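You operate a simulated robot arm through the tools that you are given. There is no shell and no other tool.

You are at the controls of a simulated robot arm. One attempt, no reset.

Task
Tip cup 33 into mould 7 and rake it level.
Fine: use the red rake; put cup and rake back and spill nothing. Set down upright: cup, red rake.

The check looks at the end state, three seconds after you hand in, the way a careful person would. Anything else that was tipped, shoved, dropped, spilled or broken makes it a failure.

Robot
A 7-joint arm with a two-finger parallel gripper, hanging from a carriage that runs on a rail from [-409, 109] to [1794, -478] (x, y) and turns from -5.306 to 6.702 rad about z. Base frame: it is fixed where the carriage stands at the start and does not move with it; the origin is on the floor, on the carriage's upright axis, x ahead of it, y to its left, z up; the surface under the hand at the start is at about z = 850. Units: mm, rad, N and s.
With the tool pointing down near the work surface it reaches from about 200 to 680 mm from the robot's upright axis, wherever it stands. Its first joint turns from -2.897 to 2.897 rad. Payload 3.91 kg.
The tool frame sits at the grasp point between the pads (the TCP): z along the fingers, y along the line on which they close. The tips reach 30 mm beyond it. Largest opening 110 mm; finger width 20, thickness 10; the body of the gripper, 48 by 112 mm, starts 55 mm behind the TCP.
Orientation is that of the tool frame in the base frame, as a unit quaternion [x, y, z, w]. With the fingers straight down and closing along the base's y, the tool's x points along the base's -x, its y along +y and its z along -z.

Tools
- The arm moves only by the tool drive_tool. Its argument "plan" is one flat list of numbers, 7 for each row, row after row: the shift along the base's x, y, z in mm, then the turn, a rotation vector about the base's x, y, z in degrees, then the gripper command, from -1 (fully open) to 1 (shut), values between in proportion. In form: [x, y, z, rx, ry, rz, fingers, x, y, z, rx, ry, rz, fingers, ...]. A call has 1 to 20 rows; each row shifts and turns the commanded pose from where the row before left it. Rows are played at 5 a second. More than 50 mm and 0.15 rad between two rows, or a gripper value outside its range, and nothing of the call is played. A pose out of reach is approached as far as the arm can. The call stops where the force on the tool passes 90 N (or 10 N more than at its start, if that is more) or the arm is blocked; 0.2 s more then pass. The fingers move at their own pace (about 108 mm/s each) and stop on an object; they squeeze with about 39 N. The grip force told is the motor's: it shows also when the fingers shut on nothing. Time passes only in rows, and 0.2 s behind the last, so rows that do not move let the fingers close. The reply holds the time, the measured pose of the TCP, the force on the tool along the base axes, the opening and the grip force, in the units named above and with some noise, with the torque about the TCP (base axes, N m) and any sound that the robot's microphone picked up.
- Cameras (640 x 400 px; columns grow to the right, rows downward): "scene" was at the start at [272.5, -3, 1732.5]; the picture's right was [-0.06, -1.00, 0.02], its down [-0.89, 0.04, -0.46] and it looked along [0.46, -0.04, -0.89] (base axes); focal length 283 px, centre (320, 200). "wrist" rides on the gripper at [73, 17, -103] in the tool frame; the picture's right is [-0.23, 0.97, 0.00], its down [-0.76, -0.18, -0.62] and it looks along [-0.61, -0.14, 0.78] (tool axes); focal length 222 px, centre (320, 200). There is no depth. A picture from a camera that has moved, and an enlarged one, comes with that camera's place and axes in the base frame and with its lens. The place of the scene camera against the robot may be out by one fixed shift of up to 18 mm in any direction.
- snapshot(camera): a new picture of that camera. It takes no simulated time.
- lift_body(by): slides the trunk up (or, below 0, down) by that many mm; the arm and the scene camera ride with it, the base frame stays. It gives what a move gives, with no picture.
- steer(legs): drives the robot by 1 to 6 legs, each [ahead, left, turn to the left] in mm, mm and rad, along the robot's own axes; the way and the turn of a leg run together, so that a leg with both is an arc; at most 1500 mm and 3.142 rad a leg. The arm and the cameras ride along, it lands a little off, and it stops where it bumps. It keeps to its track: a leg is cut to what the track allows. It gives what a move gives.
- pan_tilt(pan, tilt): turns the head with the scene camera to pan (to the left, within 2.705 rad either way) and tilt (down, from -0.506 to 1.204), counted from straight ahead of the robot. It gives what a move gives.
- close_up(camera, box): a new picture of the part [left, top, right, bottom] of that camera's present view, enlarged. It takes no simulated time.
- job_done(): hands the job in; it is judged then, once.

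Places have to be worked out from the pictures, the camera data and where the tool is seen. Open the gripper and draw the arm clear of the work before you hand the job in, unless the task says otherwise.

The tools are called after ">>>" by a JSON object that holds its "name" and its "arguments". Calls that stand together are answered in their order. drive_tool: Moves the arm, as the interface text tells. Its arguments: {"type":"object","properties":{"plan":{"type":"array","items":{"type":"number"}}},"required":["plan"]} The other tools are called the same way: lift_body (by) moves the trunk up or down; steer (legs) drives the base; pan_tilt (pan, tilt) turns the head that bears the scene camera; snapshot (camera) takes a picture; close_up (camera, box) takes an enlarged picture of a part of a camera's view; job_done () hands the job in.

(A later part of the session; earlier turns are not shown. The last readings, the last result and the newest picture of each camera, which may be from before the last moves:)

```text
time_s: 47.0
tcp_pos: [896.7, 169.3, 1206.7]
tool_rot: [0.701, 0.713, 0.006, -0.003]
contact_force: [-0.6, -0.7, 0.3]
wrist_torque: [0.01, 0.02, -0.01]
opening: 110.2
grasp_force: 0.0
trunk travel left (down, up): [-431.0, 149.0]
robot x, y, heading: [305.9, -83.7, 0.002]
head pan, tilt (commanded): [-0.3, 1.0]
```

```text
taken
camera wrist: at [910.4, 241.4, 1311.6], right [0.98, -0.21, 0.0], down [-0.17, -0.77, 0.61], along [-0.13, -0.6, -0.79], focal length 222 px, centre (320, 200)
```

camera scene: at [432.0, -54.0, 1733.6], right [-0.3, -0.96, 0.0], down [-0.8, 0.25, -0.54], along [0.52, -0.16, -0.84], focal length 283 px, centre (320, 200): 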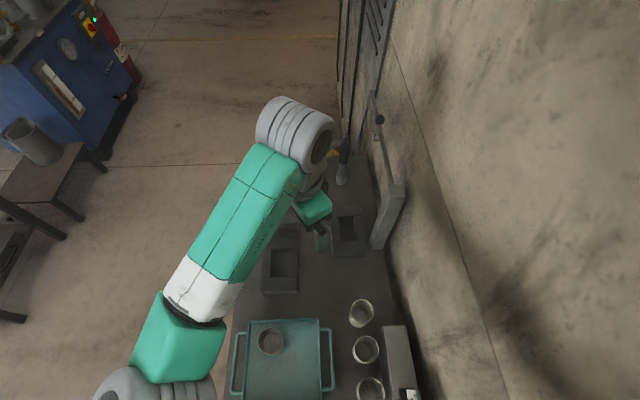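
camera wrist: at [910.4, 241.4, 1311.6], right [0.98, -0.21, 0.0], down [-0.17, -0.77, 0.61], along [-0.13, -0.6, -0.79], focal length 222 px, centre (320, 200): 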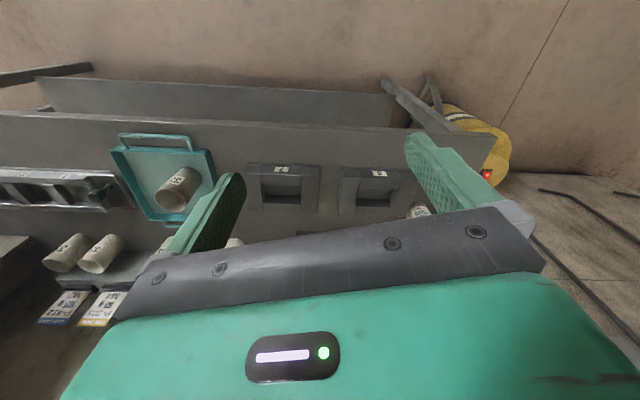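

>>> {"name": "close_up", "arguments": {"camera": "wrist", "box": [240, 150, 400, 220]}}

>>> {"name": "close_up", "arguments": {"camera": "wrist", "box": [100, 120, 240, 230]}}

>>> {"name": "close_up", "arguments": {"camera": "wrist", "box": [380, 60, 540, 200]}}

>>> {"name": "close_up", "arguments": {"camera": "wrist", "box": [20, 220, 180, 330]}}

```text
4.00 times, centred on (320, 185) of wrist
camera zoom: at [910.4, 241.4, 1311.6], right [0.98, -0.21, 0.0], down [-0.17, -0.77, 0.61], along [-0.13, -0.6, -0.79], focal length 888 px, centre (320, 260)
```

zoom: 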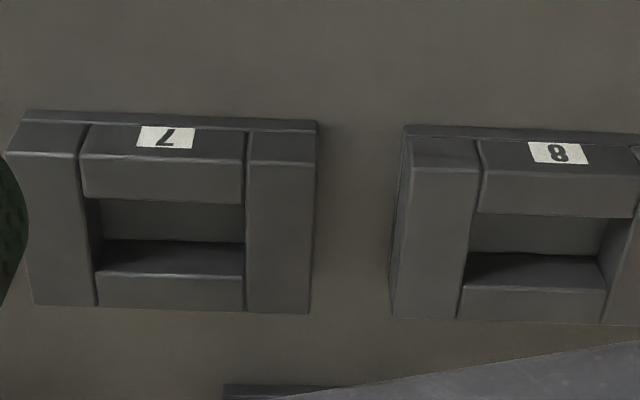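

```text
3.64 times, centred on (170, 175) of wrist
camera zoom: at [910.4, 241.4, 1311.6], right [0.98, -0.21, 0.0], down [-0.17, -0.77, 0.61], along [-0.13, -0.6, -0.79], focal length 808 px, centre (866, 291)
```

zoom: 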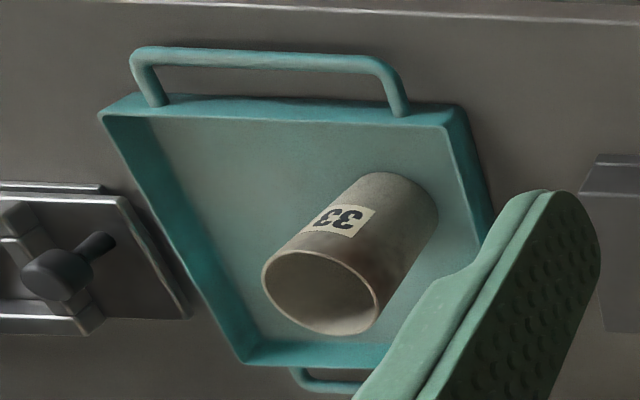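

```text
2.86 times, centred on (460, 130) of wrist
camera zoom: at [910.4, 241.4, 1311.6], right [0.98, -0.21, 0.0], down [-0.17, -0.77, 0.61], along [-0.13, -0.6, -0.79], focal length 635 px, centre (-80, 400)
```

zoom: 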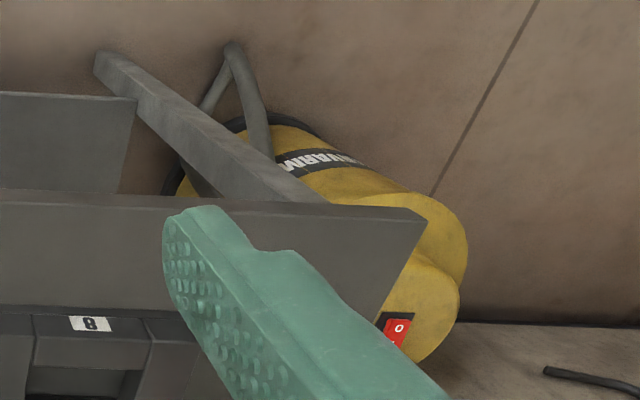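

```text
3.64 times, centred on (100, 275) of wrist
camera zoom: at [910.4, 241.4, 1311.6], right [0.98, -0.21, 0.0], down [-0.17, -0.77, 0.61], along [-0.13, -0.6, -0.79], focal length 808 px, centre (1120, -73)
```

zoom: 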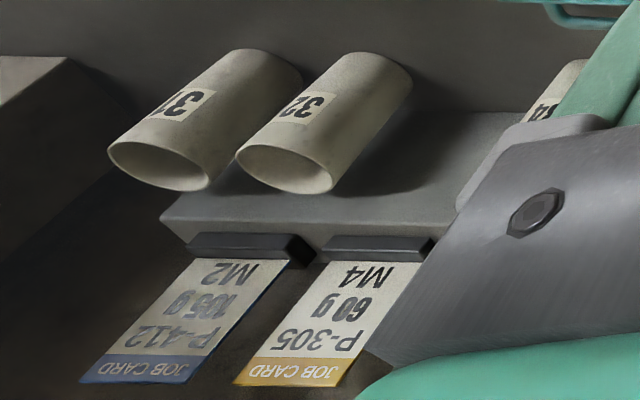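

Mould 7 is the open-side mould nearer the tray and cup 33 on the tray is confirmed. Now I drive 200 mm further (hand stays over the open side, tips well above the handles) to inspect the red-handled tool in the grey holder.

>>> {"name": "steer", "arguments": {"legs": [[193, -51, 0]]}}

>>> {"name": "snapshot", "arguments": {"camera": "wrist"}}

>>> {"name": "snapshot", "arguments": {"camera": "scene"}}

```text
time_s: 48.6
tcp_pos: [1089.2, 117.3, 1207.4]
tool_rot: [0.701, 0.714, 0.007, -0.001]
contact_force: [-0.8, -0.6, -0.6]
wrist_torque: [0.01, 0.0, 0.0]
opening: 110.0
grasp_force: 0.1
trunk travel left (down, up): [-431.0, 149.0]
robot x, y, heading: [505.0, -135.8, -0.006]
head pan, tilt (commanded): [-0.3, 1.0]
```

```text
taken
camera wrist: at [1103.6, 189.3, 1311.8], right [0.98, -0.21, 0.0], down [-0.17, -0.77, 0.61], along [-0.13, -0.6, -0.79], focal length 222 px, centre (320, 200)
```

wrist: 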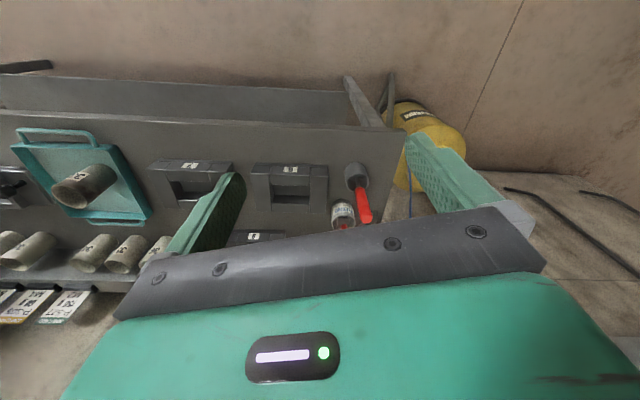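

```text
taken
camera scene: at [770.9, -144.9, 1733.6], right [-0.3, -0.95, 0.0], down [-0.8, 0.25, -0.54], along [0.52, -0.16, -0.84], focal length 283 px, centre (320, 200)
```

scene: 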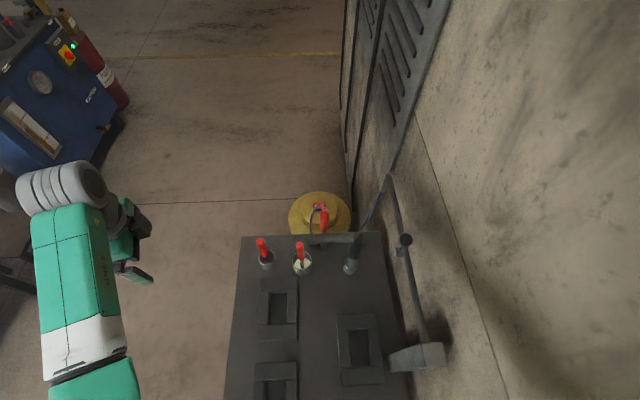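

>>> {"name": "close_up", "arguments": {"camera": "wrist", "box": [310, 140, 410, 240]}}

>>> {"name": "close_up", "arguments": {"camera": "scene", "box": [230, 190, 330, 290]}}

>>> {"name": "close_up", "arguments": {"camera": "scene", "box": [280, 170, 460, 390]}}

```text
4.00 times, centred on (360, 190) of wrist
camera zoom: at [1103.6, 189.3, 1311.8], right [0.98, -0.21, 0.0], down [-0.17, -0.77, 0.61], along [-0.13, -0.6, -0.79], focal length 888 px, centre (160, 240)
```

zoom: 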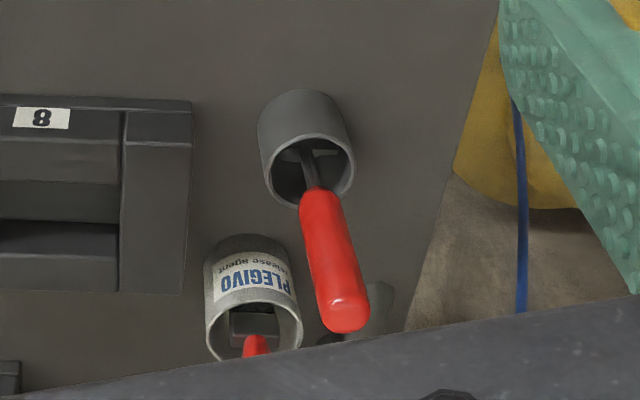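

```text
4.00 times, centred on (280, 240) of scene
camera zoom: at [770.9, -144.9, 1733.6], right [-0.3, -0.95, 0.0], down [-0.8, 0.25, -0.54], along [0.52, -0.16, -0.84], focal length 1131 px, centre (480, 40)
```

zoom: 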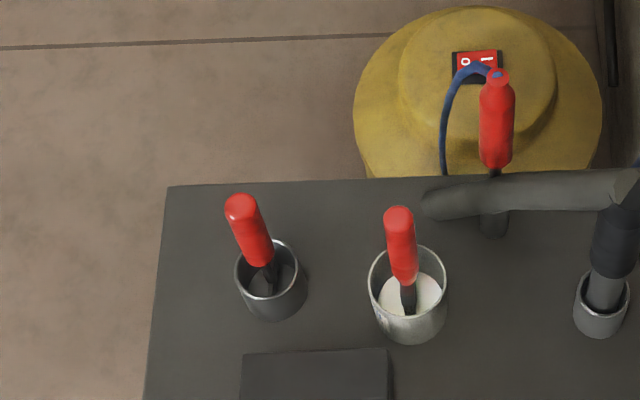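

```text
1.82 times, centred on (370, 280) of scene
camera zoom: at [770.9, -144.9, 1733.6], right [-0.3, -0.95, 0.0], down [-0.8, 0.25, -0.54], along [0.52, -0.16, -0.84], focal length 514 px, centre (229, 54)
```

zoom: 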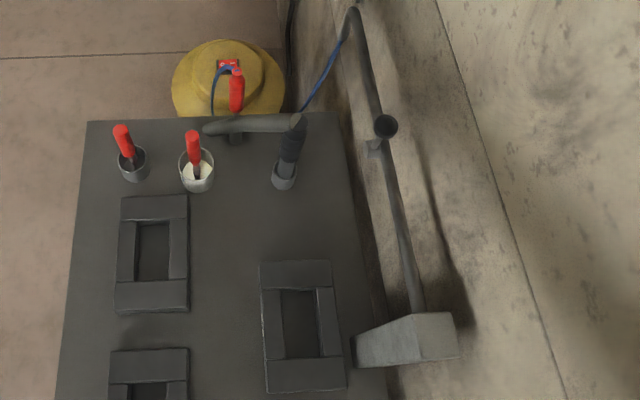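

The release-agent tin holds a brush, the hanging one is an air gun with a blue hose; the one in the grey holder looks like the rake. I zoom tightly into the holder to see the head.

>>> {"name": "close_up", "arguments": {"camera": "wrist", "box": [344, 158, 376, 190]}}

>>> {"name": "close_up", "arguments": {"camera": "scene", "box": [252, 235, 284, 275]}}

>>> {"name": "close_up", "arguments": {"camera": "scene", "box": [286, 235, 318, 285]}}

```text
12.50 times, centred on (360, 174) of wrist
camera zoom: at [1103.6, 189.3, 1311.8], right [0.98, -0.21, 0.0], down [-0.17, -0.77, 0.61], along [-0.13, -0.6, -0.79], focal length 2776 px, centre (-180, 525)
```

zoom: 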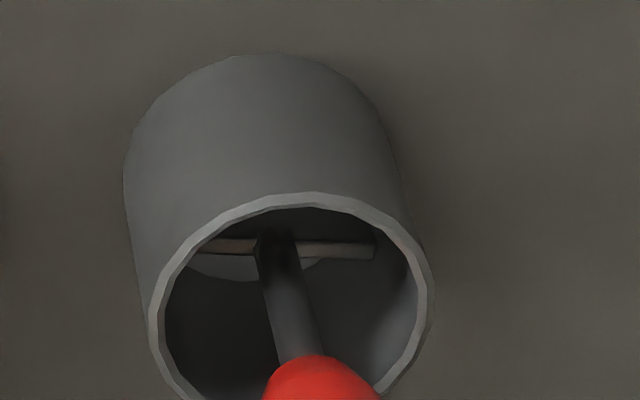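

```text
10.00 times, centred on (268, 255) of scene
camera zoom: at [770.9, -144.9, 1733.6], right [-0.3, -0.95, 0.0], down [-0.8, 0.25, -0.54], along [0.52, -0.16, -0.84], focal length 2828 px, centre (840, -350)
```

zoom: 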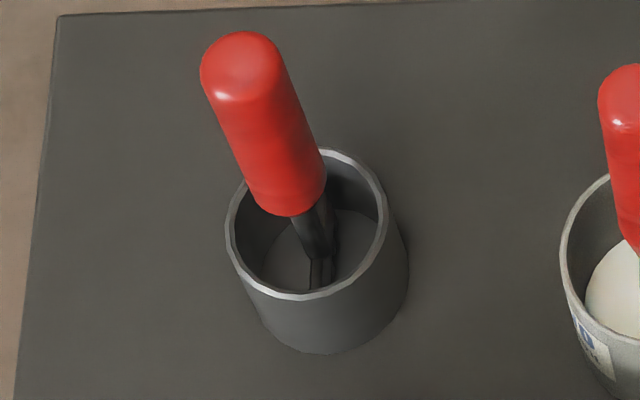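

```text
8.00 times, centred on (302, 260) of scene
camera zoom: at [770.9, -144.9, 1733.6], right [-0.3, -0.95, 0.0], down [-0.8, 0.25, -0.54], along [0.52, -0.16, -0.84], focal length 2262 px, centre (464, -280)
```

zoom: 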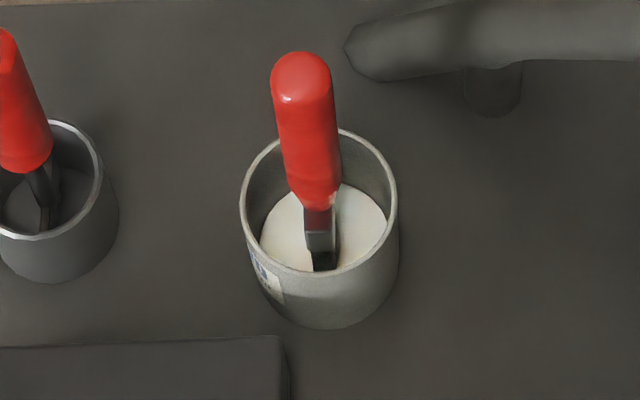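

The grey holder holds a T-shaped leveller (red rake), standing upright, bar along the bench; its centre is about (1130, -102), handle top ≈ z 1013. Now I test how far the wrist can turn: in free space outside the bench, I turn the tool 90° so the camera faces away from the robot, while lifting a little.

>>> {"name": "drive_tool", "arguments": {"plan": [-15, 5, 5, 0, 0, -8, -1, -15, 5, 5, 0, 0, -8, -1, -15, 5, 5, 0, 0, -8, -1, -15, 5, 5, 0, 0, -8, -1, -15, 5, 5, 0, 0, -8, -1, -15, 5, 5, 0, 0, -8, -1, -15, 5, 5, 0, 0, -8, -1, -15, 5, 5, 0, 0, -8, -1, -15, 5, 5, 0, 0, -8, -1, -15, 5, 5, 0, 0, -8, -1, -15, 5, 5, 0, 0, -8, -1]}}

```text
time_s: 51.0
tcp_pos: [923.7, 171.9, 1261.0]
tool_rot: [1.0, 0.025, 0.008, 0.003]
contact_force: [0.3, 0.3, -0.1]
wrist_torque: [0.03, -0.01, 0.02]
opening: 110.1
grasp_force: 0.1
trunk travel left (down, up): [-431.0, 149.0]
robot x, y, heading: [505.1, -136.1, -0.006]
head pan, tilt (commanded): [-0.3, 1.0]
```

The tool turned freely to camera-outward. I check the arm posture with the scene camera and the wrist view.

>>> {"name": "pan_tilt", "arguments": {"pan": 0.3, "tilt": 1.1}}

>>> {"name": "snapshot", "arguments": {"camera": "scene"}}

>>> {"name": "snapshot", "arguments": {"camera": "wrist"}}

```text
time_s: 52.0
tcp_pos: [924.8, 172.8, 1260.7]
tool_rot: [1.0, 0.027, 0.007, 0.003]
contact_force: [0.2, -0.4, -0.2]
wrist_torque: [0.01, -0.03, 0.02]
opening: 109.7
grasp_force: 0.0
trunk travel left (down, up): [-431.0, 149.0]
robot x, y, heading: [503.2, -135.3, -0.001]
head pan, tilt (commanded): [0.3, 1.1]
```

```text
taken
camera scene: at [764.8, -105.7, 1727.0], right [0.29, -0.96, 0.0], down [-0.85, -0.26, -0.45], along [0.43, 0.13, -0.89], focal length 283 px, centre (320, 200)
```

scene: 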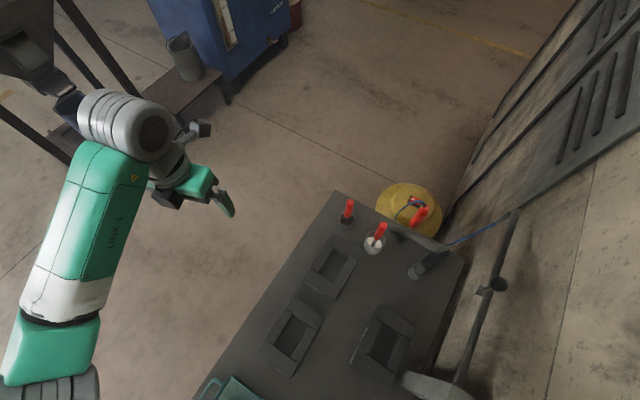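

```text
taken
camera wrist: at [995.8, 160.3, 1365.1], right [-0.17, -0.98, 0.0], down [-0.78, 0.14, 0.61], along [-0.6, 0.1, -0.79], focal length 222 px, centre (320, 200)
```

wrist: 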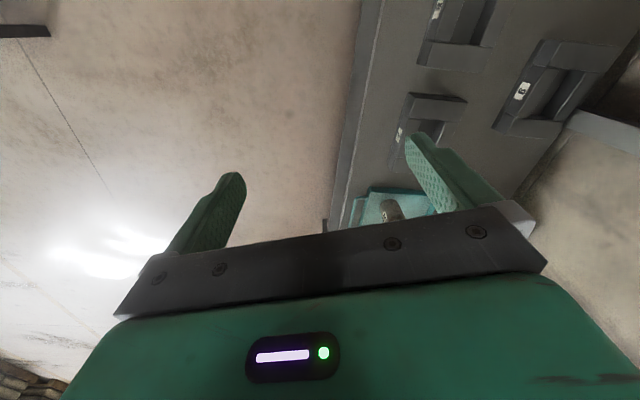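

Clear top view of the moulds. I zoom in on mould 7 and its neighbours for dimensions.

>>> {"name": "close_up", "arguments": {"camera": "scene", "box": [250, 220, 410, 380]}}

>>> {"name": "close_up", "arguments": {"camera": "scene", "box": [255, 285, 335, 385]}}

```text
2.50 times, centred on (330, 300) of scene
camera zoom: at [764.8, -105.7, 1727.0], right [0.29, -0.96, 0.0], down [-0.85, -0.26, -0.45], along [0.43, 0.13, -0.89], focal length 707 px, centre (295, -50)
```

zoom: 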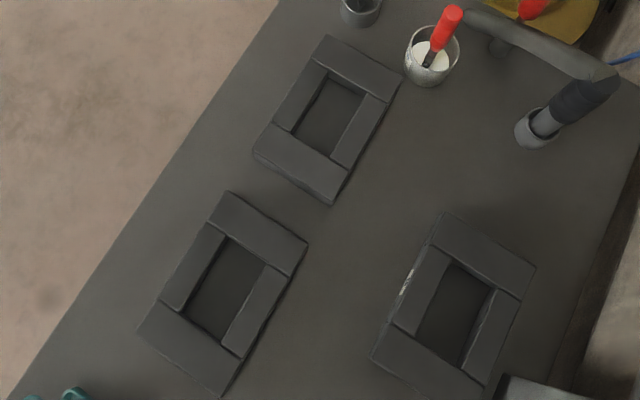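

```text
4.00 times, centred on (295, 335) of scene
camera zoom: at [764.8, -105.7, 1727.0], right [0.29, -0.96, 0.0], down [-0.85, -0.26, -0.45], along [0.43, 0.13, -0.89], focal length 1131 px, centre (420, -340)
```

zoom: 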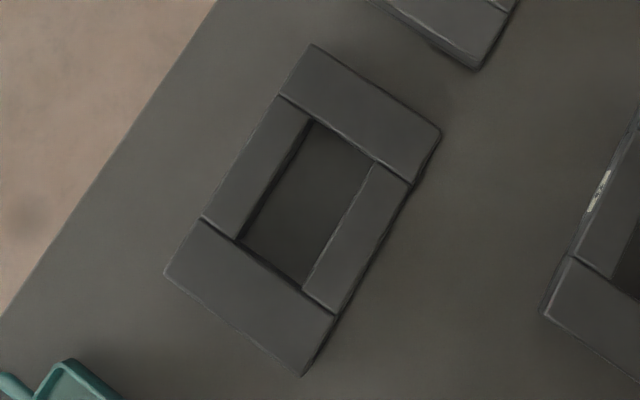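

Scene and wrist estimates agree once a ~18 mm y-shift of the scene camera is allowed for; mould 7's cavity is ≈87×50 mm, centred near (757, -46). I test the trunk with a 60 mm lift to give the shoulder clearance over the box before going back to the cup.

>>> {"name": "lift_body", "arguments": {"by": 60}}

>>> {"name": "snapshot", "arguments": {"camera": "scene"}}

```text
time_s: 53.0
tcp_pos: [924.2, 173.0, 1320.4]
tool_rot: [1.0, 0.026, 0.007, 0.003]
contact_force: [0.1, 0.4, -0.2]
wrist_torque: [-0.02, -0.01, 0.0]
opening: 110.0
grasp_force: 0.0
trunk travel left (down, up): [-491.0, 89.0]
robot x, y, heading: [503.3, -135.7, -0.002]
head pan, tilt (commanded): [0.3, 1.1]
```

```text
taken
camera scene: at [764.8, -105.7, 1787.0], right [0.29, -0.96, 0.0], down [-0.85, -0.26, -0.45], along [0.43, 0.13, -0.89], focal length 283 px, centre (320, 200)
```

scene: 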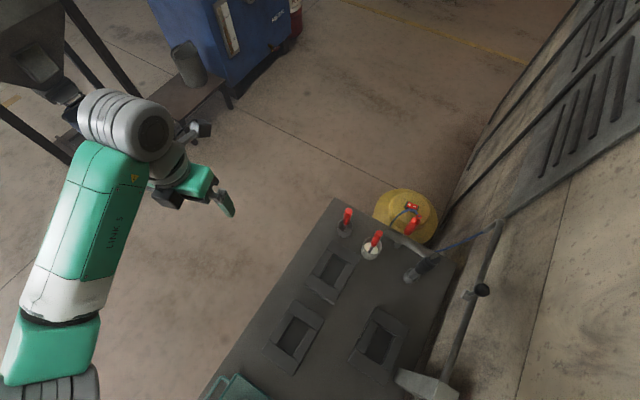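

The trunk works normally. I drive back along the rail so that the robot stands about 110 mm past the start, ready to reach cup 33.

>>> {"name": "steer", "arguments": {"legs": [[-200, 53, 0], [-190, 51, 0]]}}

>>> {"name": "snapshot", "arguments": {"camera": "scene"}}

>>> {"name": "snapshot", "arguments": {"camera": "wrist"}}

```text
time_s: 55.8
tcp_pos: [531.9, 275.3, 1321.6]
tool_rot: [1.0, 0.024, 0.007, 0.003]
contact_force: [-0.8, 1.0, 0.4]
wrist_torque: [-0.02, 0.04, 0.01]
opening: 110.2
grasp_force: 0.0
trunk travel left (down, up): [-491.0, 89.0]
robot x, y, heading: [108.5, -28.3, -0.01]
head pan, tilt (commanded): [0.3, 1.1]
```

```text
taken
camera scene: at [372.2, -1.7, 1787.0], right [0.29, -0.96, 0.0], down [-0.85, -0.26, -0.45], along [0.43, 0.13, -0.89], focal length 283 px, centre (320, 200)
```

scene: 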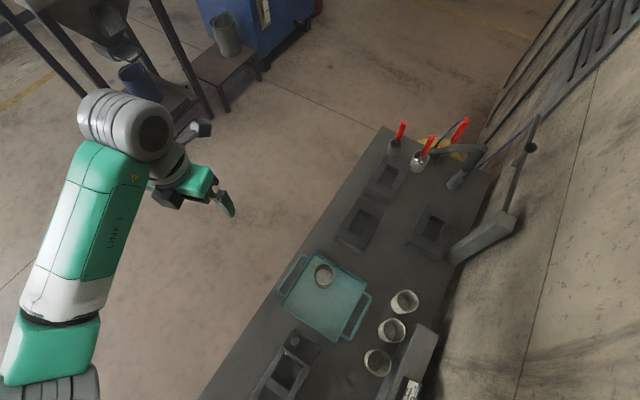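

```text
taken
camera wrist: at [603.9, 263.5, 1425.2], right [-0.18, -0.98, 0.0], down [-0.78, 0.14, 0.61], along [-0.6, 0.11, -0.79], focal length 222 px, centre (320, 200)
```

wrist: 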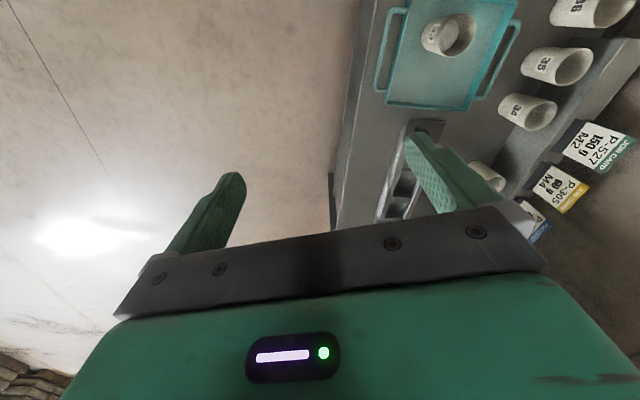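

I zoom on the tray and cup from both cameras to see the fill and measure positions.

>>> {"name": "close_up", "arguments": {"camera": "scene", "box": [270, 240, 380, 350]}}

>>> {"name": "close_up", "arguments": {"camera": "wrist", "box": [360, 0, 540, 130]}}

>>> {"name": "close_up", "arguments": {"camera": "scene", "box": [340, 280, 440, 380]}}

```text
3.64 times, centred on (325, 295) of scene
camera zoom: at [372.2, -1.7, 1787.0], right [0.29, -0.96, 0.0], down [-0.85, -0.26, -0.45], along [0.43, 0.13, -0.89], focal length 1028 px, centre (302, -146)
```

zoom: 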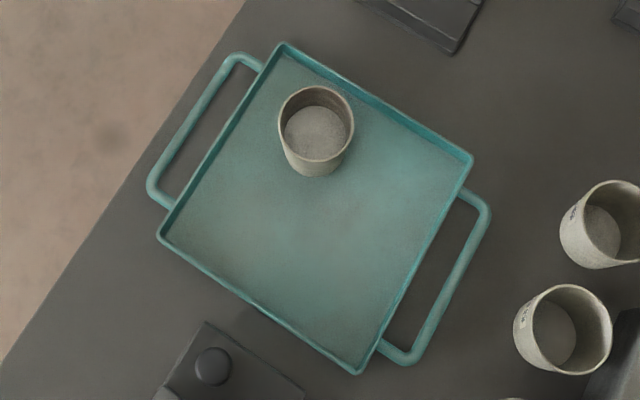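

```text
3.08 times, centred on (450, 65) of wrist
camera zoom: at [603.9, 263.5, 1425.2], right [-0.18, -0.98, 0.0], down [-0.78, 0.14, 0.61], along [-0.6, 0.11, -0.79], focal length 684 px, centre (-80, 615)
```

zoom: 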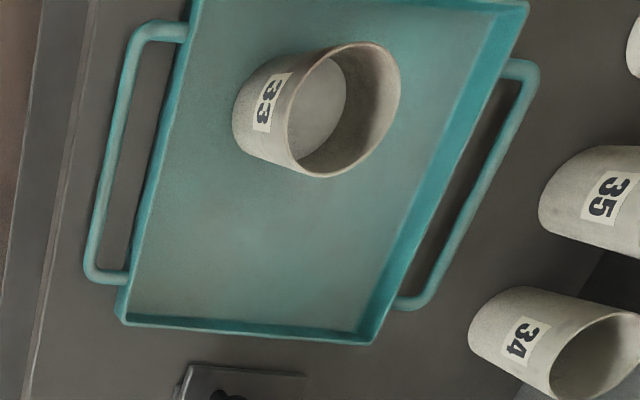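

```text
4.00 times, centred on (390, 330) of scene
camera zoom: at [372.2, -1.7, 1787.0], right [0.29, -0.96, 0.0], down [-0.85, -0.26, -0.45], along [0.43, 0.13, -0.89], focal length 1131 px, centre (40, -320)
```

zoom: 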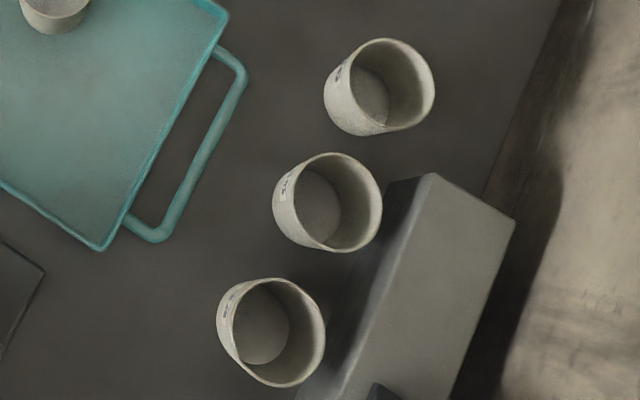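

Triangulating the two wrist views puts cup 33's axis at about (547, 29), rim z ≈ 951, base ≈ 857. I now bring the tool above the cup, pitching it so the fingers point forward and 25° below horizontal with the camera on top.

>>> {"name": "drive_tool", "arguments": {"plan": [1.1, -24.6, -20, 0.33, -6.5, 0, -1, 1.1, -24.6, -20, 0.33, -6.5, 0, -1, 1.1, -24.6, -20, 0.33, -6.5, 0, -1, 1.1, -24.6, -20, 0.33, -6.5, 0, -1, 1.1, -24.6, -20, 0.33, -6.5, 0, -1, 1.1, -24.6, -20, 0.33, -6.5, 0, -1, 1.1, -24.6, -20, 0.33, -6.5, 0, -1, 1.1, -24.6, -20, 0.33, -6.5, 0, -1, 1.1, -24.6, -20, 0.33, -6.5, 0, -1, 1.1, -24.6, -20, 0.33, -6.5, 0, -1]}}

>>> {"name": "snapshot", "arguments": {"camera": "wrist"}}

>>> {"name": "snapshot", "arguments": {"camera": "scene"}}

```text
time_s: 58.2
tcp_pos: [605.8, -23.6, 1145.8]
tool_rot: [0.822, 0.025, 0.568, 0.027]
contact_force: [-0.2, 0.5, -0.4]
wrist_torque: [-0.03, 0.01, -0.01]
opening: 110.1
grasp_force: 0.0
trunk travel left (down, up): [-491.0, 89.0]
robot x, y, heading: [122.2, -30.4, -0.009]
head pan, tilt (commanded): [0.3, 1.1]
stopped in row 10: the arm was blocked; the commanded pose is now the measured one
```

```text
taken
camera wrist: at [534.3, -34.0, 1250.5], right [-0.07, -0.99, -0.14], down [-0.85, 0.13, -0.5], along [0.52, 0.09, -0.85], focal length 222 px, centre (320, 200)
```

wrist: 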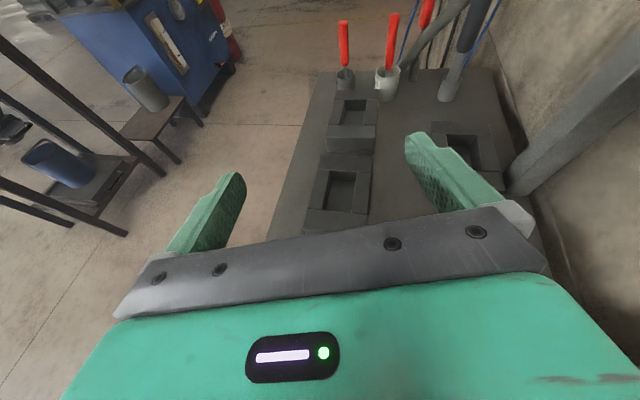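

```text
taken
camera scene: at [398.2, -14.7, 1796.0], right [0.28, -0.96, 0.03], down [-0.84, -0.26, -0.48], along [0.47, 0.11, -0.88], focal length 283 px, centre (320, 200)
```

scene: 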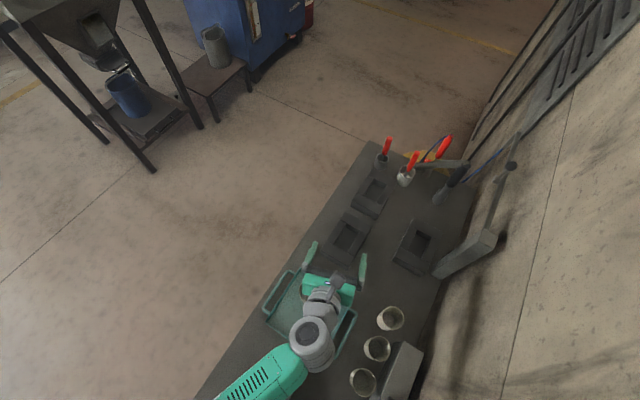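

Blocked again and the carriage was pushed about 14 mm forward; something on the robot touches. I look back at the shoulder and box before moving anything.

>>> {"name": "pan_tilt", "arguments": {"pan": 2.2, "tilt": 1.1}}

>>> {"name": "snapshot", "arguments": {"camera": "scene"}}

>>> {"name": "pan_tilt", "arguments": {"pan": 1.0, "tilt": 1.2}}

>>> {"name": "snapshot", "arguments": {"camera": "scene"}}

>>> {"name": "pan_tilt", "arguments": {"pan": -1.3, "tilt": 1.2}}

>>> {"name": "snapshot", "arguments": {"camera": "scene"}}

```text
time_s: 60.1
tcp_pos: [606.3, -23.3, 1144.8]
tool_rot: [0.823, 0.025, 0.568, 0.025]
contact_force: [0.4, -0.5, 0.6]
wrist_torque: [0.02, 0.0, 0.05]
opening: 110.1
grasp_force: 0.0
trunk travel left (down, up): [-491.0, 89.0]
robot x, y, heading: [115.8, -31.0, -0.014]
head pan, tilt (commanded): [2.201, 1.1]
```

```text
taken
camera scene: at [300.2, 20.0, 1793.0], right [0.82, 0.58, 0.02], down [0.53, -0.73, -0.42], along [-0.23, 0.35, -0.91], focal length 283 px, centre (320, 200)
```

scene: 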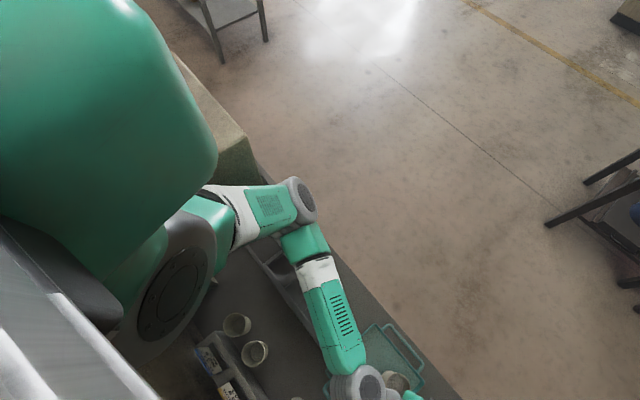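

```text
time_s: 61.5
tcp_pos: [605.9, -23.6, 1143.5]
tool_rot: [0.822, 0.025, 0.568, 0.024]
contact_force: [-0.7, 0.1, 0.7]
wrist_torque: [0.02, 0.02, -0.02]
opening: 110.1
grasp_force: 0.0
trunk travel left (down, up): [-491.0, 89.0]
robot x, y, heading: [118.4, -32.3, -0.009]
head pan, tilt (commanded): [1.0, 1.201]
```

```text
taken
camera scene: at [367.8, 15.0, 1789.6], right [0.83, -0.55, 0.04], down [-0.5, -0.78, -0.37], along [0.23, 0.29, -0.93], focal length 283 px, centre (320, 200)
```

scene: 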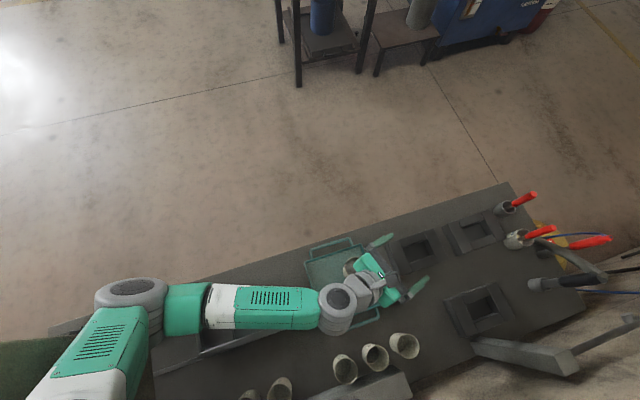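

```text
time_s: 63.6
tcp_pos: [606.4, -22.8, 1144.2]
tool_rot: [0.823, 0.024, 0.567, 0.025]
contact_force: [0.1, 0.3, 0.5]
wrist_torque: [0.02, -0.01, 0.0]
opening: 110.1
grasp_force: 0.1
trunk travel left (down, up): [-491.0, 89.0]
robot x, y, heading: [115.3, -30.7, -0.01]
head pan, tilt (commanded): [-1.3, 1.201]
```

```text
taken
camera scene: at [351.4, -85.7, 1790.5], right [-0.97, -0.26, -0.03], down [-0.22, 0.89, -0.39], along [0.13, -0.37, -0.92], focal length 283 px, centre (320, 200)
```

scene: 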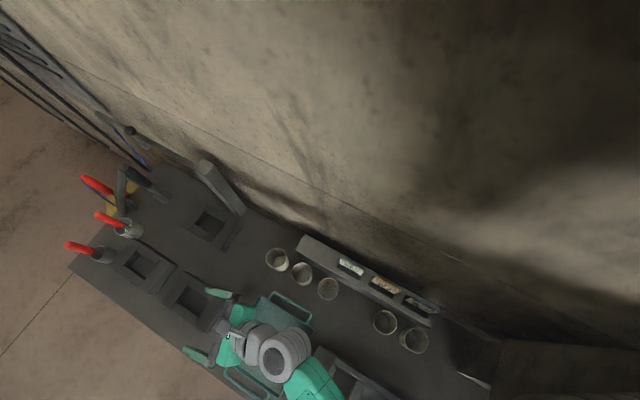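

The elbow hangs at about (137, 210, 1260), low and near the box. I zoom in on that area.

>>> {"name": "close_up", "arguments": {"camera": "scene", "box": [420, 320, 640, 400]}}

>>> {"name": "pan_tilt", "arguments": {"pan": 2.4, "tilt": 1.2}}

>>> {"name": "close_up", "arguments": {"camera": "scene", "box": [160, 60, 420, 360]}}

>>> {"name": "snapshot", "arguments": {"camera": "scene"}}

```text
2.91 times, centred on (530, 360) of scene
camera zoom: at [351.4, -85.7, 1790.5], right [-0.97, -0.26, -0.03], down [-0.22, 0.89, -0.39], along [0.13, -0.37, -0.92], focal length 823 px, centre (-291, -266)
```

zoom: 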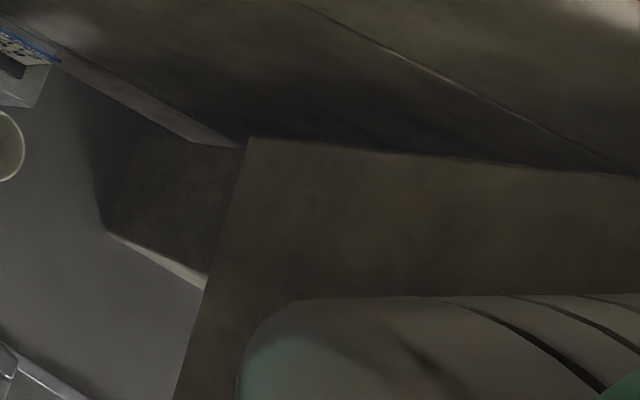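

```text
time_s: 66.7
tcp_pos: [606.4, -21.7, 1144.6]
tool_rot: [0.823, 0.025, 0.567, 0.023]
contact_force: [0.3, 0.9, -0.4]
wrist_torque: [0.01, 0.02, -0.02]
opening: 110.3
grasp_force: 0.1
trunk travel left (down, up): [-491.0, 89.0]
robot x, y, heading: [117.3, -32.5, -0.008]
head pan, tilt (commanded): [2.4, 1.201]
```

```text
1.33 times, centred on (290, 210) of scene
camera zoom: at [296.5, 6.9, 1786.8], right [0.69, 0.73, 0.01], down [0.69, -0.64, -0.33], along [-0.23, 0.23, -0.95], focal length 377 px, centre (360, 187)
```

zoom: 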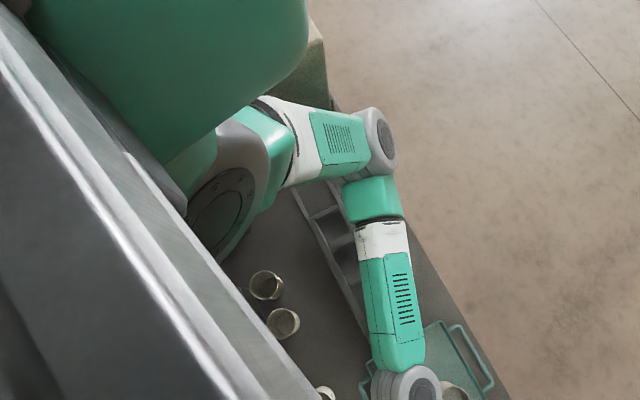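

```text
taken
camera scene: at [296.5, 6.9, 1786.8], right [0.69, 0.73, 0.01], down [0.69, -0.64, -0.33], along [-0.23, 0.23, -0.95], focal length 283 px, centre (320, 200)
```

scene: 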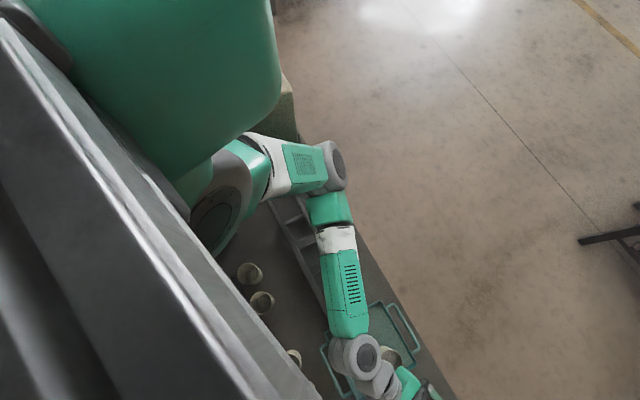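

I can't see any real contact with the surroundings, so this may be a joint limit or the arm's own reconfiguration. I test with a null command to see whether it is still reported blocked.

>>> {"name": "drive_tool", "arguments": {"plan": [0, 0, 0, 0, 0, 0, -1, 0, 0, 0, 0, 0, 0, -1, 0, 0, 0, 0, 0, 0, -1]}}

```text
time_s: 67.7
tcp_pos: [603.8, -28.0, 1142.7]
tool_rot: [0.824, 0.021, 0.565, 0.029]
contact_force: [-0.1, -0.3, -0.1]
wrist_torque: [0.02, -0.02, 0.02]
opening: 110.1
grasp_force: 0.0
trunk travel left (down, up): [-491.0, 89.0]
robot x, y, heading: [121.1, -33.2, -0.018]
head pan, tilt (commanded): [2.4, 1.201]
stopped in row 3: the arm was blocked; the commanded pose is now the measured one
```

Still blocked. I zoom closely around the elbow and shoulder once more, looking for the contact.

>>> {"name": "pan_tilt", "arguments": {"pan": 1.9, "tilt": 1.1}}

>>> {"name": "close_up", "arguments": {"camera": "scene", "box": [0, 120, 440, 400]}}

>>> {"name": "close_up", "arguments": {"camera": "scene", "box": [60, 150, 280, 300]}}

>>> {"name": "pan_tilt", "arguments": {"pan": 2.7, "tilt": 0.9}}

>>> {"name": "snapshot", "arguments": {"camera": "scene"}}

```text
time_s: 68.6
tcp_pos: [603.1, -29.0, 1143.8]
tool_rot: [0.824, 0.022, 0.566, 0.028]
contact_force: [-0.2, -0.1, 0.2]
wrist_torque: [0.02, 0.02, 0.01]
opening: 109.9
grasp_force: 0.1
trunk travel left (down, up): [-491.0, 89.0]
robot x, y, heading: [122.6, -32.1, -0.013]
head pan, tilt (commanded): [1.901, 1.1]
```

```text
1.43 times, centred on (220, 260) of scene
camera zoom: at [317.2, 28.8, 1793.0], right [0.95, 0.31, 0.03], down [0.29, -0.85, -0.43], along [-0.11, 0.42, -0.9], focal length 404 px, centre (463, 114)
```

zoom: 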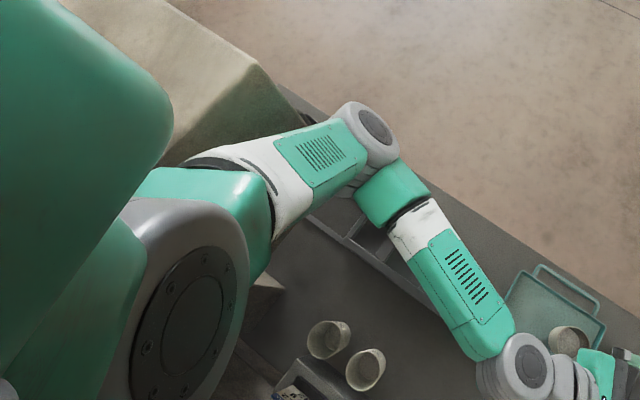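

```text
2.67 times, centred on (170, 225) of scene
camera zoom: at [317.2, 28.8, 1793.0], right [0.95, 0.31, 0.03], down [0.29, -0.85, -0.43], along [-0.11, 0.42, -0.9], focal length 754 px, centre (720, 133)
```

zoom: 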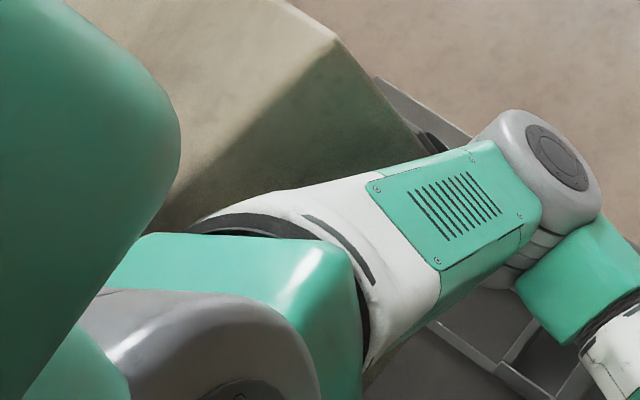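

```text
time_s: 69.8
tcp_pos: [603.6, -27.6, 1142.0]
tool_rot: [0.824, 0.02, 0.566, 0.03]
contact_force: [-0.1, -0.1, -0.1]
wrist_torque: [0.02, 0.0, -0.02]
opening: 110.2
grasp_force: 0.1
trunk travel left (down, up): [-491.0, 89.0]
robot x, y, heading: [119.3, -30.6, -0.013]
head pan, tilt (commanded): [2.7, 0.901]
```

```text
taken
camera scene: at [268.7, 2.4, 1805.2], right [0.44, 0.9, 0.0], down [0.72, -0.35, -0.59], along [-0.53, 0.26, -0.81], focal length 283 px, centre (320, 200)
```

scene: 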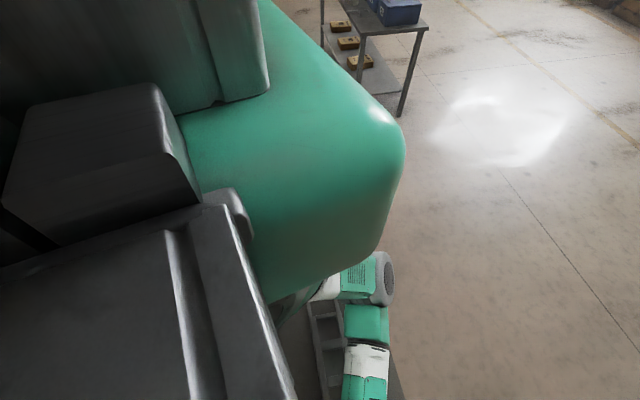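

From several views the box's top front corner triangulates to about (60, 179, 1440): the upper arm leans on its edge when the hand points outward here. I back out the way I came, and will instead work with the robot further forward and the hand pointing inward from the open side.

>>> {"name": "drive_tool", "arguments": {"plan": [0, 20, 20, -0.33, 6.5, 0, -1, 0, 20, 20, -0.33, 6.5, 0, -1, 0, 25, 20, -0.33, 6.5, 0, -1, 0, 25, 20, -0.33, 6.5, 0, -1, 0, 25, 20, -0.33, 6.5, 0, -1, 0, 25, 15, -0.33, 6.5, 0, -1, 0, 25, 15, -0.33, 6.5, 0, -1, 0, 25, 15, -0.33, 6.5, 0, -1, 0, 25, 15, -0.33, 6.5, 0, -1, 0, 25, 0, -0.33, 6.5, 0, -1]}}

```text
time_s: 72.0
tcp_pos: [565.2, 238.2, 1288.2]
tool_rot: [0.999, 0.04, 0.016, 0.027]
contact_force: [-0.2, 0.0, 0.2]
wrist_torque: [-0.01, 0.03, 0.02]
opening: 110.1
grasp_force: 0.0
trunk travel left (down, up): [-491.0, 89.0]
robot x, y, heading: [117.1, -30.1, -0.017]
head pan, tilt (commanded): [2.7, 0.901]
```

Freed. Now I drive forward to about 400 mm along the rail.

>>> {"name": "steer", "arguments": {"legs": [[270, -72, 0.012]]}}

>>> {"name": "pan_tilt", "arguments": {"pan": 0.9, "tilt": 1.1}}

>>> {"name": "snapshot", "arguments": {"camera": "scene"}}

```text
time_s: 73.9
tcp_pos: [826.9, 173.0, 1287.4]
tool_rot: [0.998, 0.051, 0.017, 0.026]
contact_force: [0.0, 0.6, -0.4]
wrist_torque: [-0.04, 0.01, 0.0]
opening: 110.0
grasp_force: 0.0
trunk travel left (down, up): [-491.0, 89.0]
robot x, y, heading: [387.6, -100.9, 0.01]
head pan, tilt (commanded): [2.7, 0.901]
```

```text
time_s: 75.7
tcp_pos: [827.7, 173.9, 1287.8]
tool_rot: [0.998, 0.051, 0.017, 0.026]
contact_force: [-1.0, -0.5, 0.0]
wrist_torque: [0.02, -0.05, 0.01]
opening: 110.3
grasp_force: 0.1
trunk travel left (down, up): [-491.0, 89.0]
robot x, y, heading: [381.5, -103.8, 0.01]
head pan, tilt (commanded): [0.901, 1.1]
```

```text
taken
camera scene: at [626.4, -41.8, 1787.0], right [0.79, -0.62, 0.0], down [-0.55, -0.7, -0.45], along [0.28, 0.36, -0.89], focal length 283 px, centre (320, 200)
```

scene: 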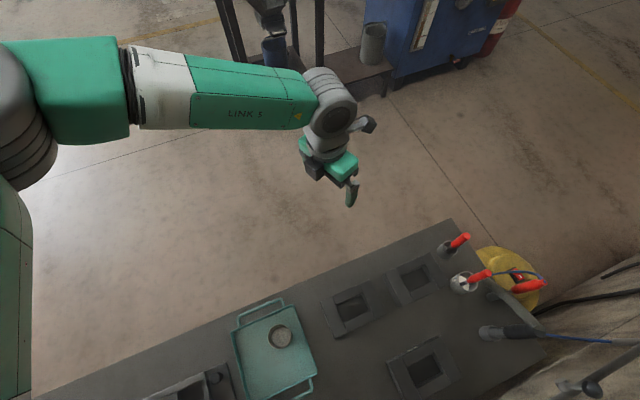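

Now, in free space beyond the bench edge, I turn the tool back counter-clockwise about its vertical axis (the way it came) so the camera faces the robot again.

>>> {"name": "drive_tool", "arguments": {"plan": [-5, 0, -3, 0, 0, 8, -1, -5, 0, -3, 0, 0, 8, -1, -5, 0, -3, 0, 0, 8, -1, -5, 0, -3, 0, 0, 8, -1, -5, 0, -3, 0, 0, 8, -1, -5, 0, -3, 0, 0, 8, -1, -5, 0, -3, 0, 0, 8, -1, -5, 0, -3, 0, 0, 8, -1, -5, 0, -3, 0, 0, 8, -1, -5, 0, -3, 0, 0, 8, -1, -5, 0, -3, 0, 0, 8, -1, -5, 0, -3, 0, 0, 8, -1, -5, 0, -3, 0, 0, 8, -1, -5, 0, -3, 0, 0, 8, -1, -5, 0, -3, 0, 0, 8, -1, -5, 0, -3, 0, 0, 8, -1, -5, 0, -3, 0, 0, 8, -1, -5, 0, -3, 0, 0, 8, -1, -5, 0, -3, 0, 0, 8, -1, -5, 0, -3, 0, 0, 8, -1]}}

```text
time_s: 79.9
tcp_pos: [726.0, 175.3, 1228.7]
tool_rot: [0.122, 0.992, 0.028, -0.012]
contact_force: [0.2, -0.7, -1.4]
wrist_torque: [0.0, -0.04, -0.03]
opening: 110.2
grasp_force: 0.1
trunk travel left (down, up): [-491.0, 89.0]
robot x, y, heading: [384.9, -103.9, 0.007]
head pan, tilt (commanded): [0.901, 1.1]
```

Camera is nearly facing the robot again. I finish the turn and pitch the tool inward so the fingers point toward the cup at 25° below horizontal, from the open side.

>>> {"name": "drive_tool", "arguments": {"plan": [-4.75, -3.9, -6.8, 0, 0, 7.5, -1, -4.75, -3.9, -6.8, 0, 0, 7.5, -1, -4.75, -3.9, -6.8, 0, 0, 7.5, -1, -4.75, -3.9, -6.8, 0, 0, 7.5, -1, -4.75, -3.9, -6.8, 0, 0, 7.5, -1, -4.75, -3.9, -6.8, 0, 0, 7.5, -1, -4.75, -3.9, -6.8, 0, 0, 7.5, -1, -4.75, -3.9, -6.8, -4.5, 5.6, 0, -1, -4.75, -3.9, -6.8, -4.5, 5.6, 0, -1, -4.75, -3.9, -6.8, -4.5, 5.6, 0, -1, -4.75, -3.9, -6.8, -4.5, 5.6, 0, -1, -4.75, -3.9, -6.8, -4.5, 5.6, 0, -1]}}

>>> {"name": "snapshot", "arguments": {"camera": "scene"}}

```text
time_s: 82.5
tcp_pos: [669.1, 126.3, 1145.9]
tool_rot: [-0.302, 0.896, -0.085, -0.313]
contact_force: [-0.2, -0.9, 0.2]
wrist_torque: [-0.02, 0.04, -0.02]
opening: 109.9
grasp_force: 0.0
trunk travel left (down, up): [-491.0, 89.0]
robot x, y, heading: [385.9, -97.8, 0.003]
head pan, tilt (commanded): [0.901, 1.1]
```

```text
taken
camera scene: at [626.4, -41.9, 1787.0], right [0.79, -0.62, 0.0], down [-0.55, -0.7, -0.45], along [0.28, 0.36, -0.89], focal length 283 px, centre (320, 200)
```

scene: 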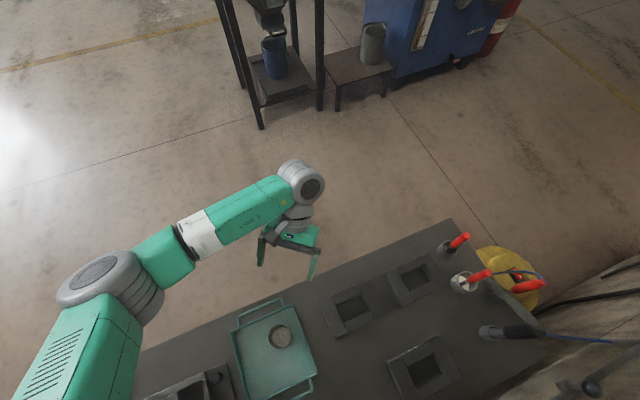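

No contact; pitch is going as planned. I finish the pitch to 25° below horizontal and come a bit lower, then check with the wrist camera.

>>> {"name": "drive_tool", "arguments": {"plan": [-7, -5, -16, -4.5, 5, 0.6, -1, -7, -5, -16, -4.5, 5, 0.6, -1, -7, -5, -16, -4.5, 5, 0.6, -1, -7, -5, -16, -4.5, 5, 0.6, -1, 0, 0, 0, 0, 0, 0, -1]}}

>>> {"name": "snapshot", "arguments": {"camera": "wrist"}}

>>> {"name": "snapshot", "arguments": {"camera": "scene"}}

```text
time_s: 83.7
tcp_pos: [640.1, 107.5, 1081.8]
tool_rot: [-0.278, 0.798, -0.176, -0.504]
contact_force: [0.0, 0.0, 0.3]
wrist_torque: [-0.05, 0.0, -0.01]
opening: 109.9
grasp_force: 0.0
trunk travel left (down, up): [-491.0, 89.0]
robot x, y, heading: [387.3, -103.7, 0.008]
head pan, tilt (commanded): [0.901, 1.1]
```

```text
taken
camera wrist: at [677.2, 159.9, 1191.3], right [-0.53, 0.82, -0.21], down [0.81, 0.41, -0.42], along [-0.26, -0.39, -0.88], focal length 222 px, centre (320, 200)
```

wrist: 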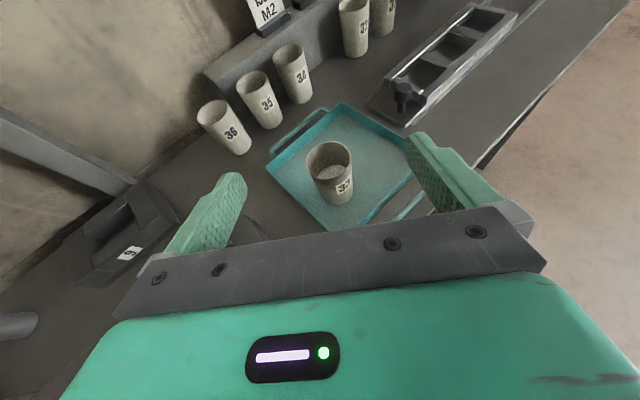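

```text
taken
camera scene: at [626.4, -41.9, 1787.0], right [0.79, -0.62, 0.0], down [-0.55, -0.7, -0.45], along [0.28, 0.36, -0.89], focal length 283 px, centre (320, 200)
```

scene: 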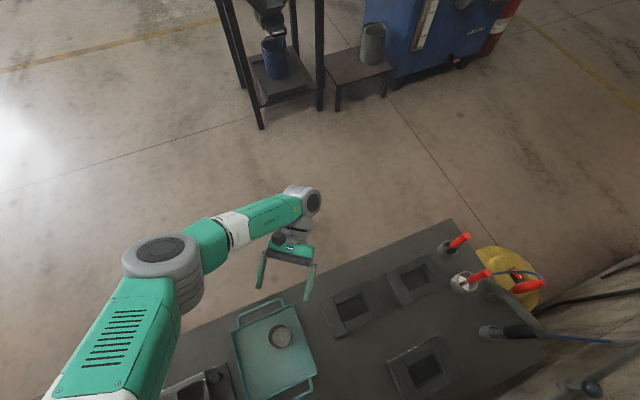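

The hand is posed well. I zoom on the cup to refine its position.

>>> {"name": "close_up", "arguments": {"camera": "wrist", "box": [270, 110, 390, 230]}}

```text
3.33 times, centred on (330, 170) of wrist
camera zoom: at [677.2, 159.9, 1191.3], right [-0.53, 0.82, -0.21], down [0.81, 0.41, -0.42], along [-0.26, -0.39, -0.88], focal length 740 px, centre (287, 300)
```

zoom: 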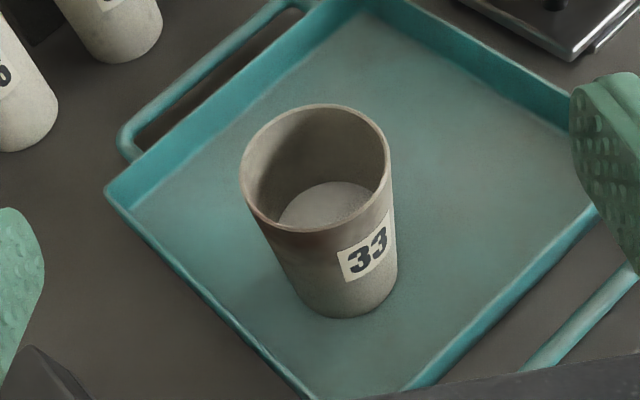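

Cup axis refined to about (552.5, 33), rim Ø ≈ 60, base Ø ≈ 51, powder about 30 mm deep. I descend to a pre-grasp point 100 mm back along the tool axis.

>>> {"name": "drive_tool", "arguments": {"plan": [-2.7, -3.1, -27, 0, 0, 0, -1, -2.7, -3.1, -27, 0, 0, 0, -1, -2.7, -3.1, -27, 0, 0, 0, -1, -2.7, -3.1, -27, 0, 0, 0, -1, -2.7, -3.1, -27, 0, 0, 0, -1, 0, 0, 0, 0, 0, 0, -1]}}

>>> {"name": "snapshot", "arguments": {"camera": "wrist"}}

>>> {"name": "close_up", "arguments": {"camera": "scene", "box": [200, 180, 400, 380]}}

```text
time_s: 85.1
tcp_pos: [626.7, 76.7, 970.9]
tool_rot: [-0.278, 0.798, -0.177, -0.504]
contact_force: [0.2, -0.4, -0.4]
wrist_torque: [0.0, 0.01, -0.04]
opening: 110.0
grasp_force: 0.1
out of reach, approached as far as the arm can: row 4, 5
trunk travel left (down, up): [-491.0, 89.0]
robot x, y, heading: [388.8, -102.0, 0.005]
head pan, tilt (commanded): [0.901, 1.1]
```

```text
taken
camera wrist: at [664.3, 129.5, 1080.5], right [-0.53, 0.82, -0.21], down [0.81, 0.41, -0.42], along [-0.26, -0.39, -0.88], focal length 222 px, centre (320, 200)
```

wrist: 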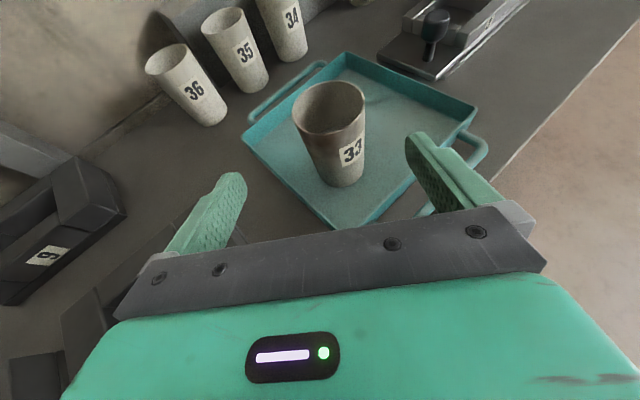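

```text
2.00 times, centred on (300, 280) of scene
camera zoom: at [626.4, -41.9, 1787.0], right [0.79, -0.62, 0.0], down [-0.55, -0.7, -0.45], along [0.28, 0.36, -0.89], focal length 566 px, centre (360, 40)
```

zoom: 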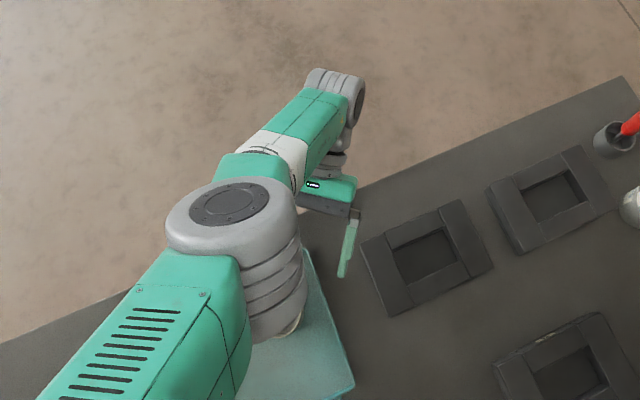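

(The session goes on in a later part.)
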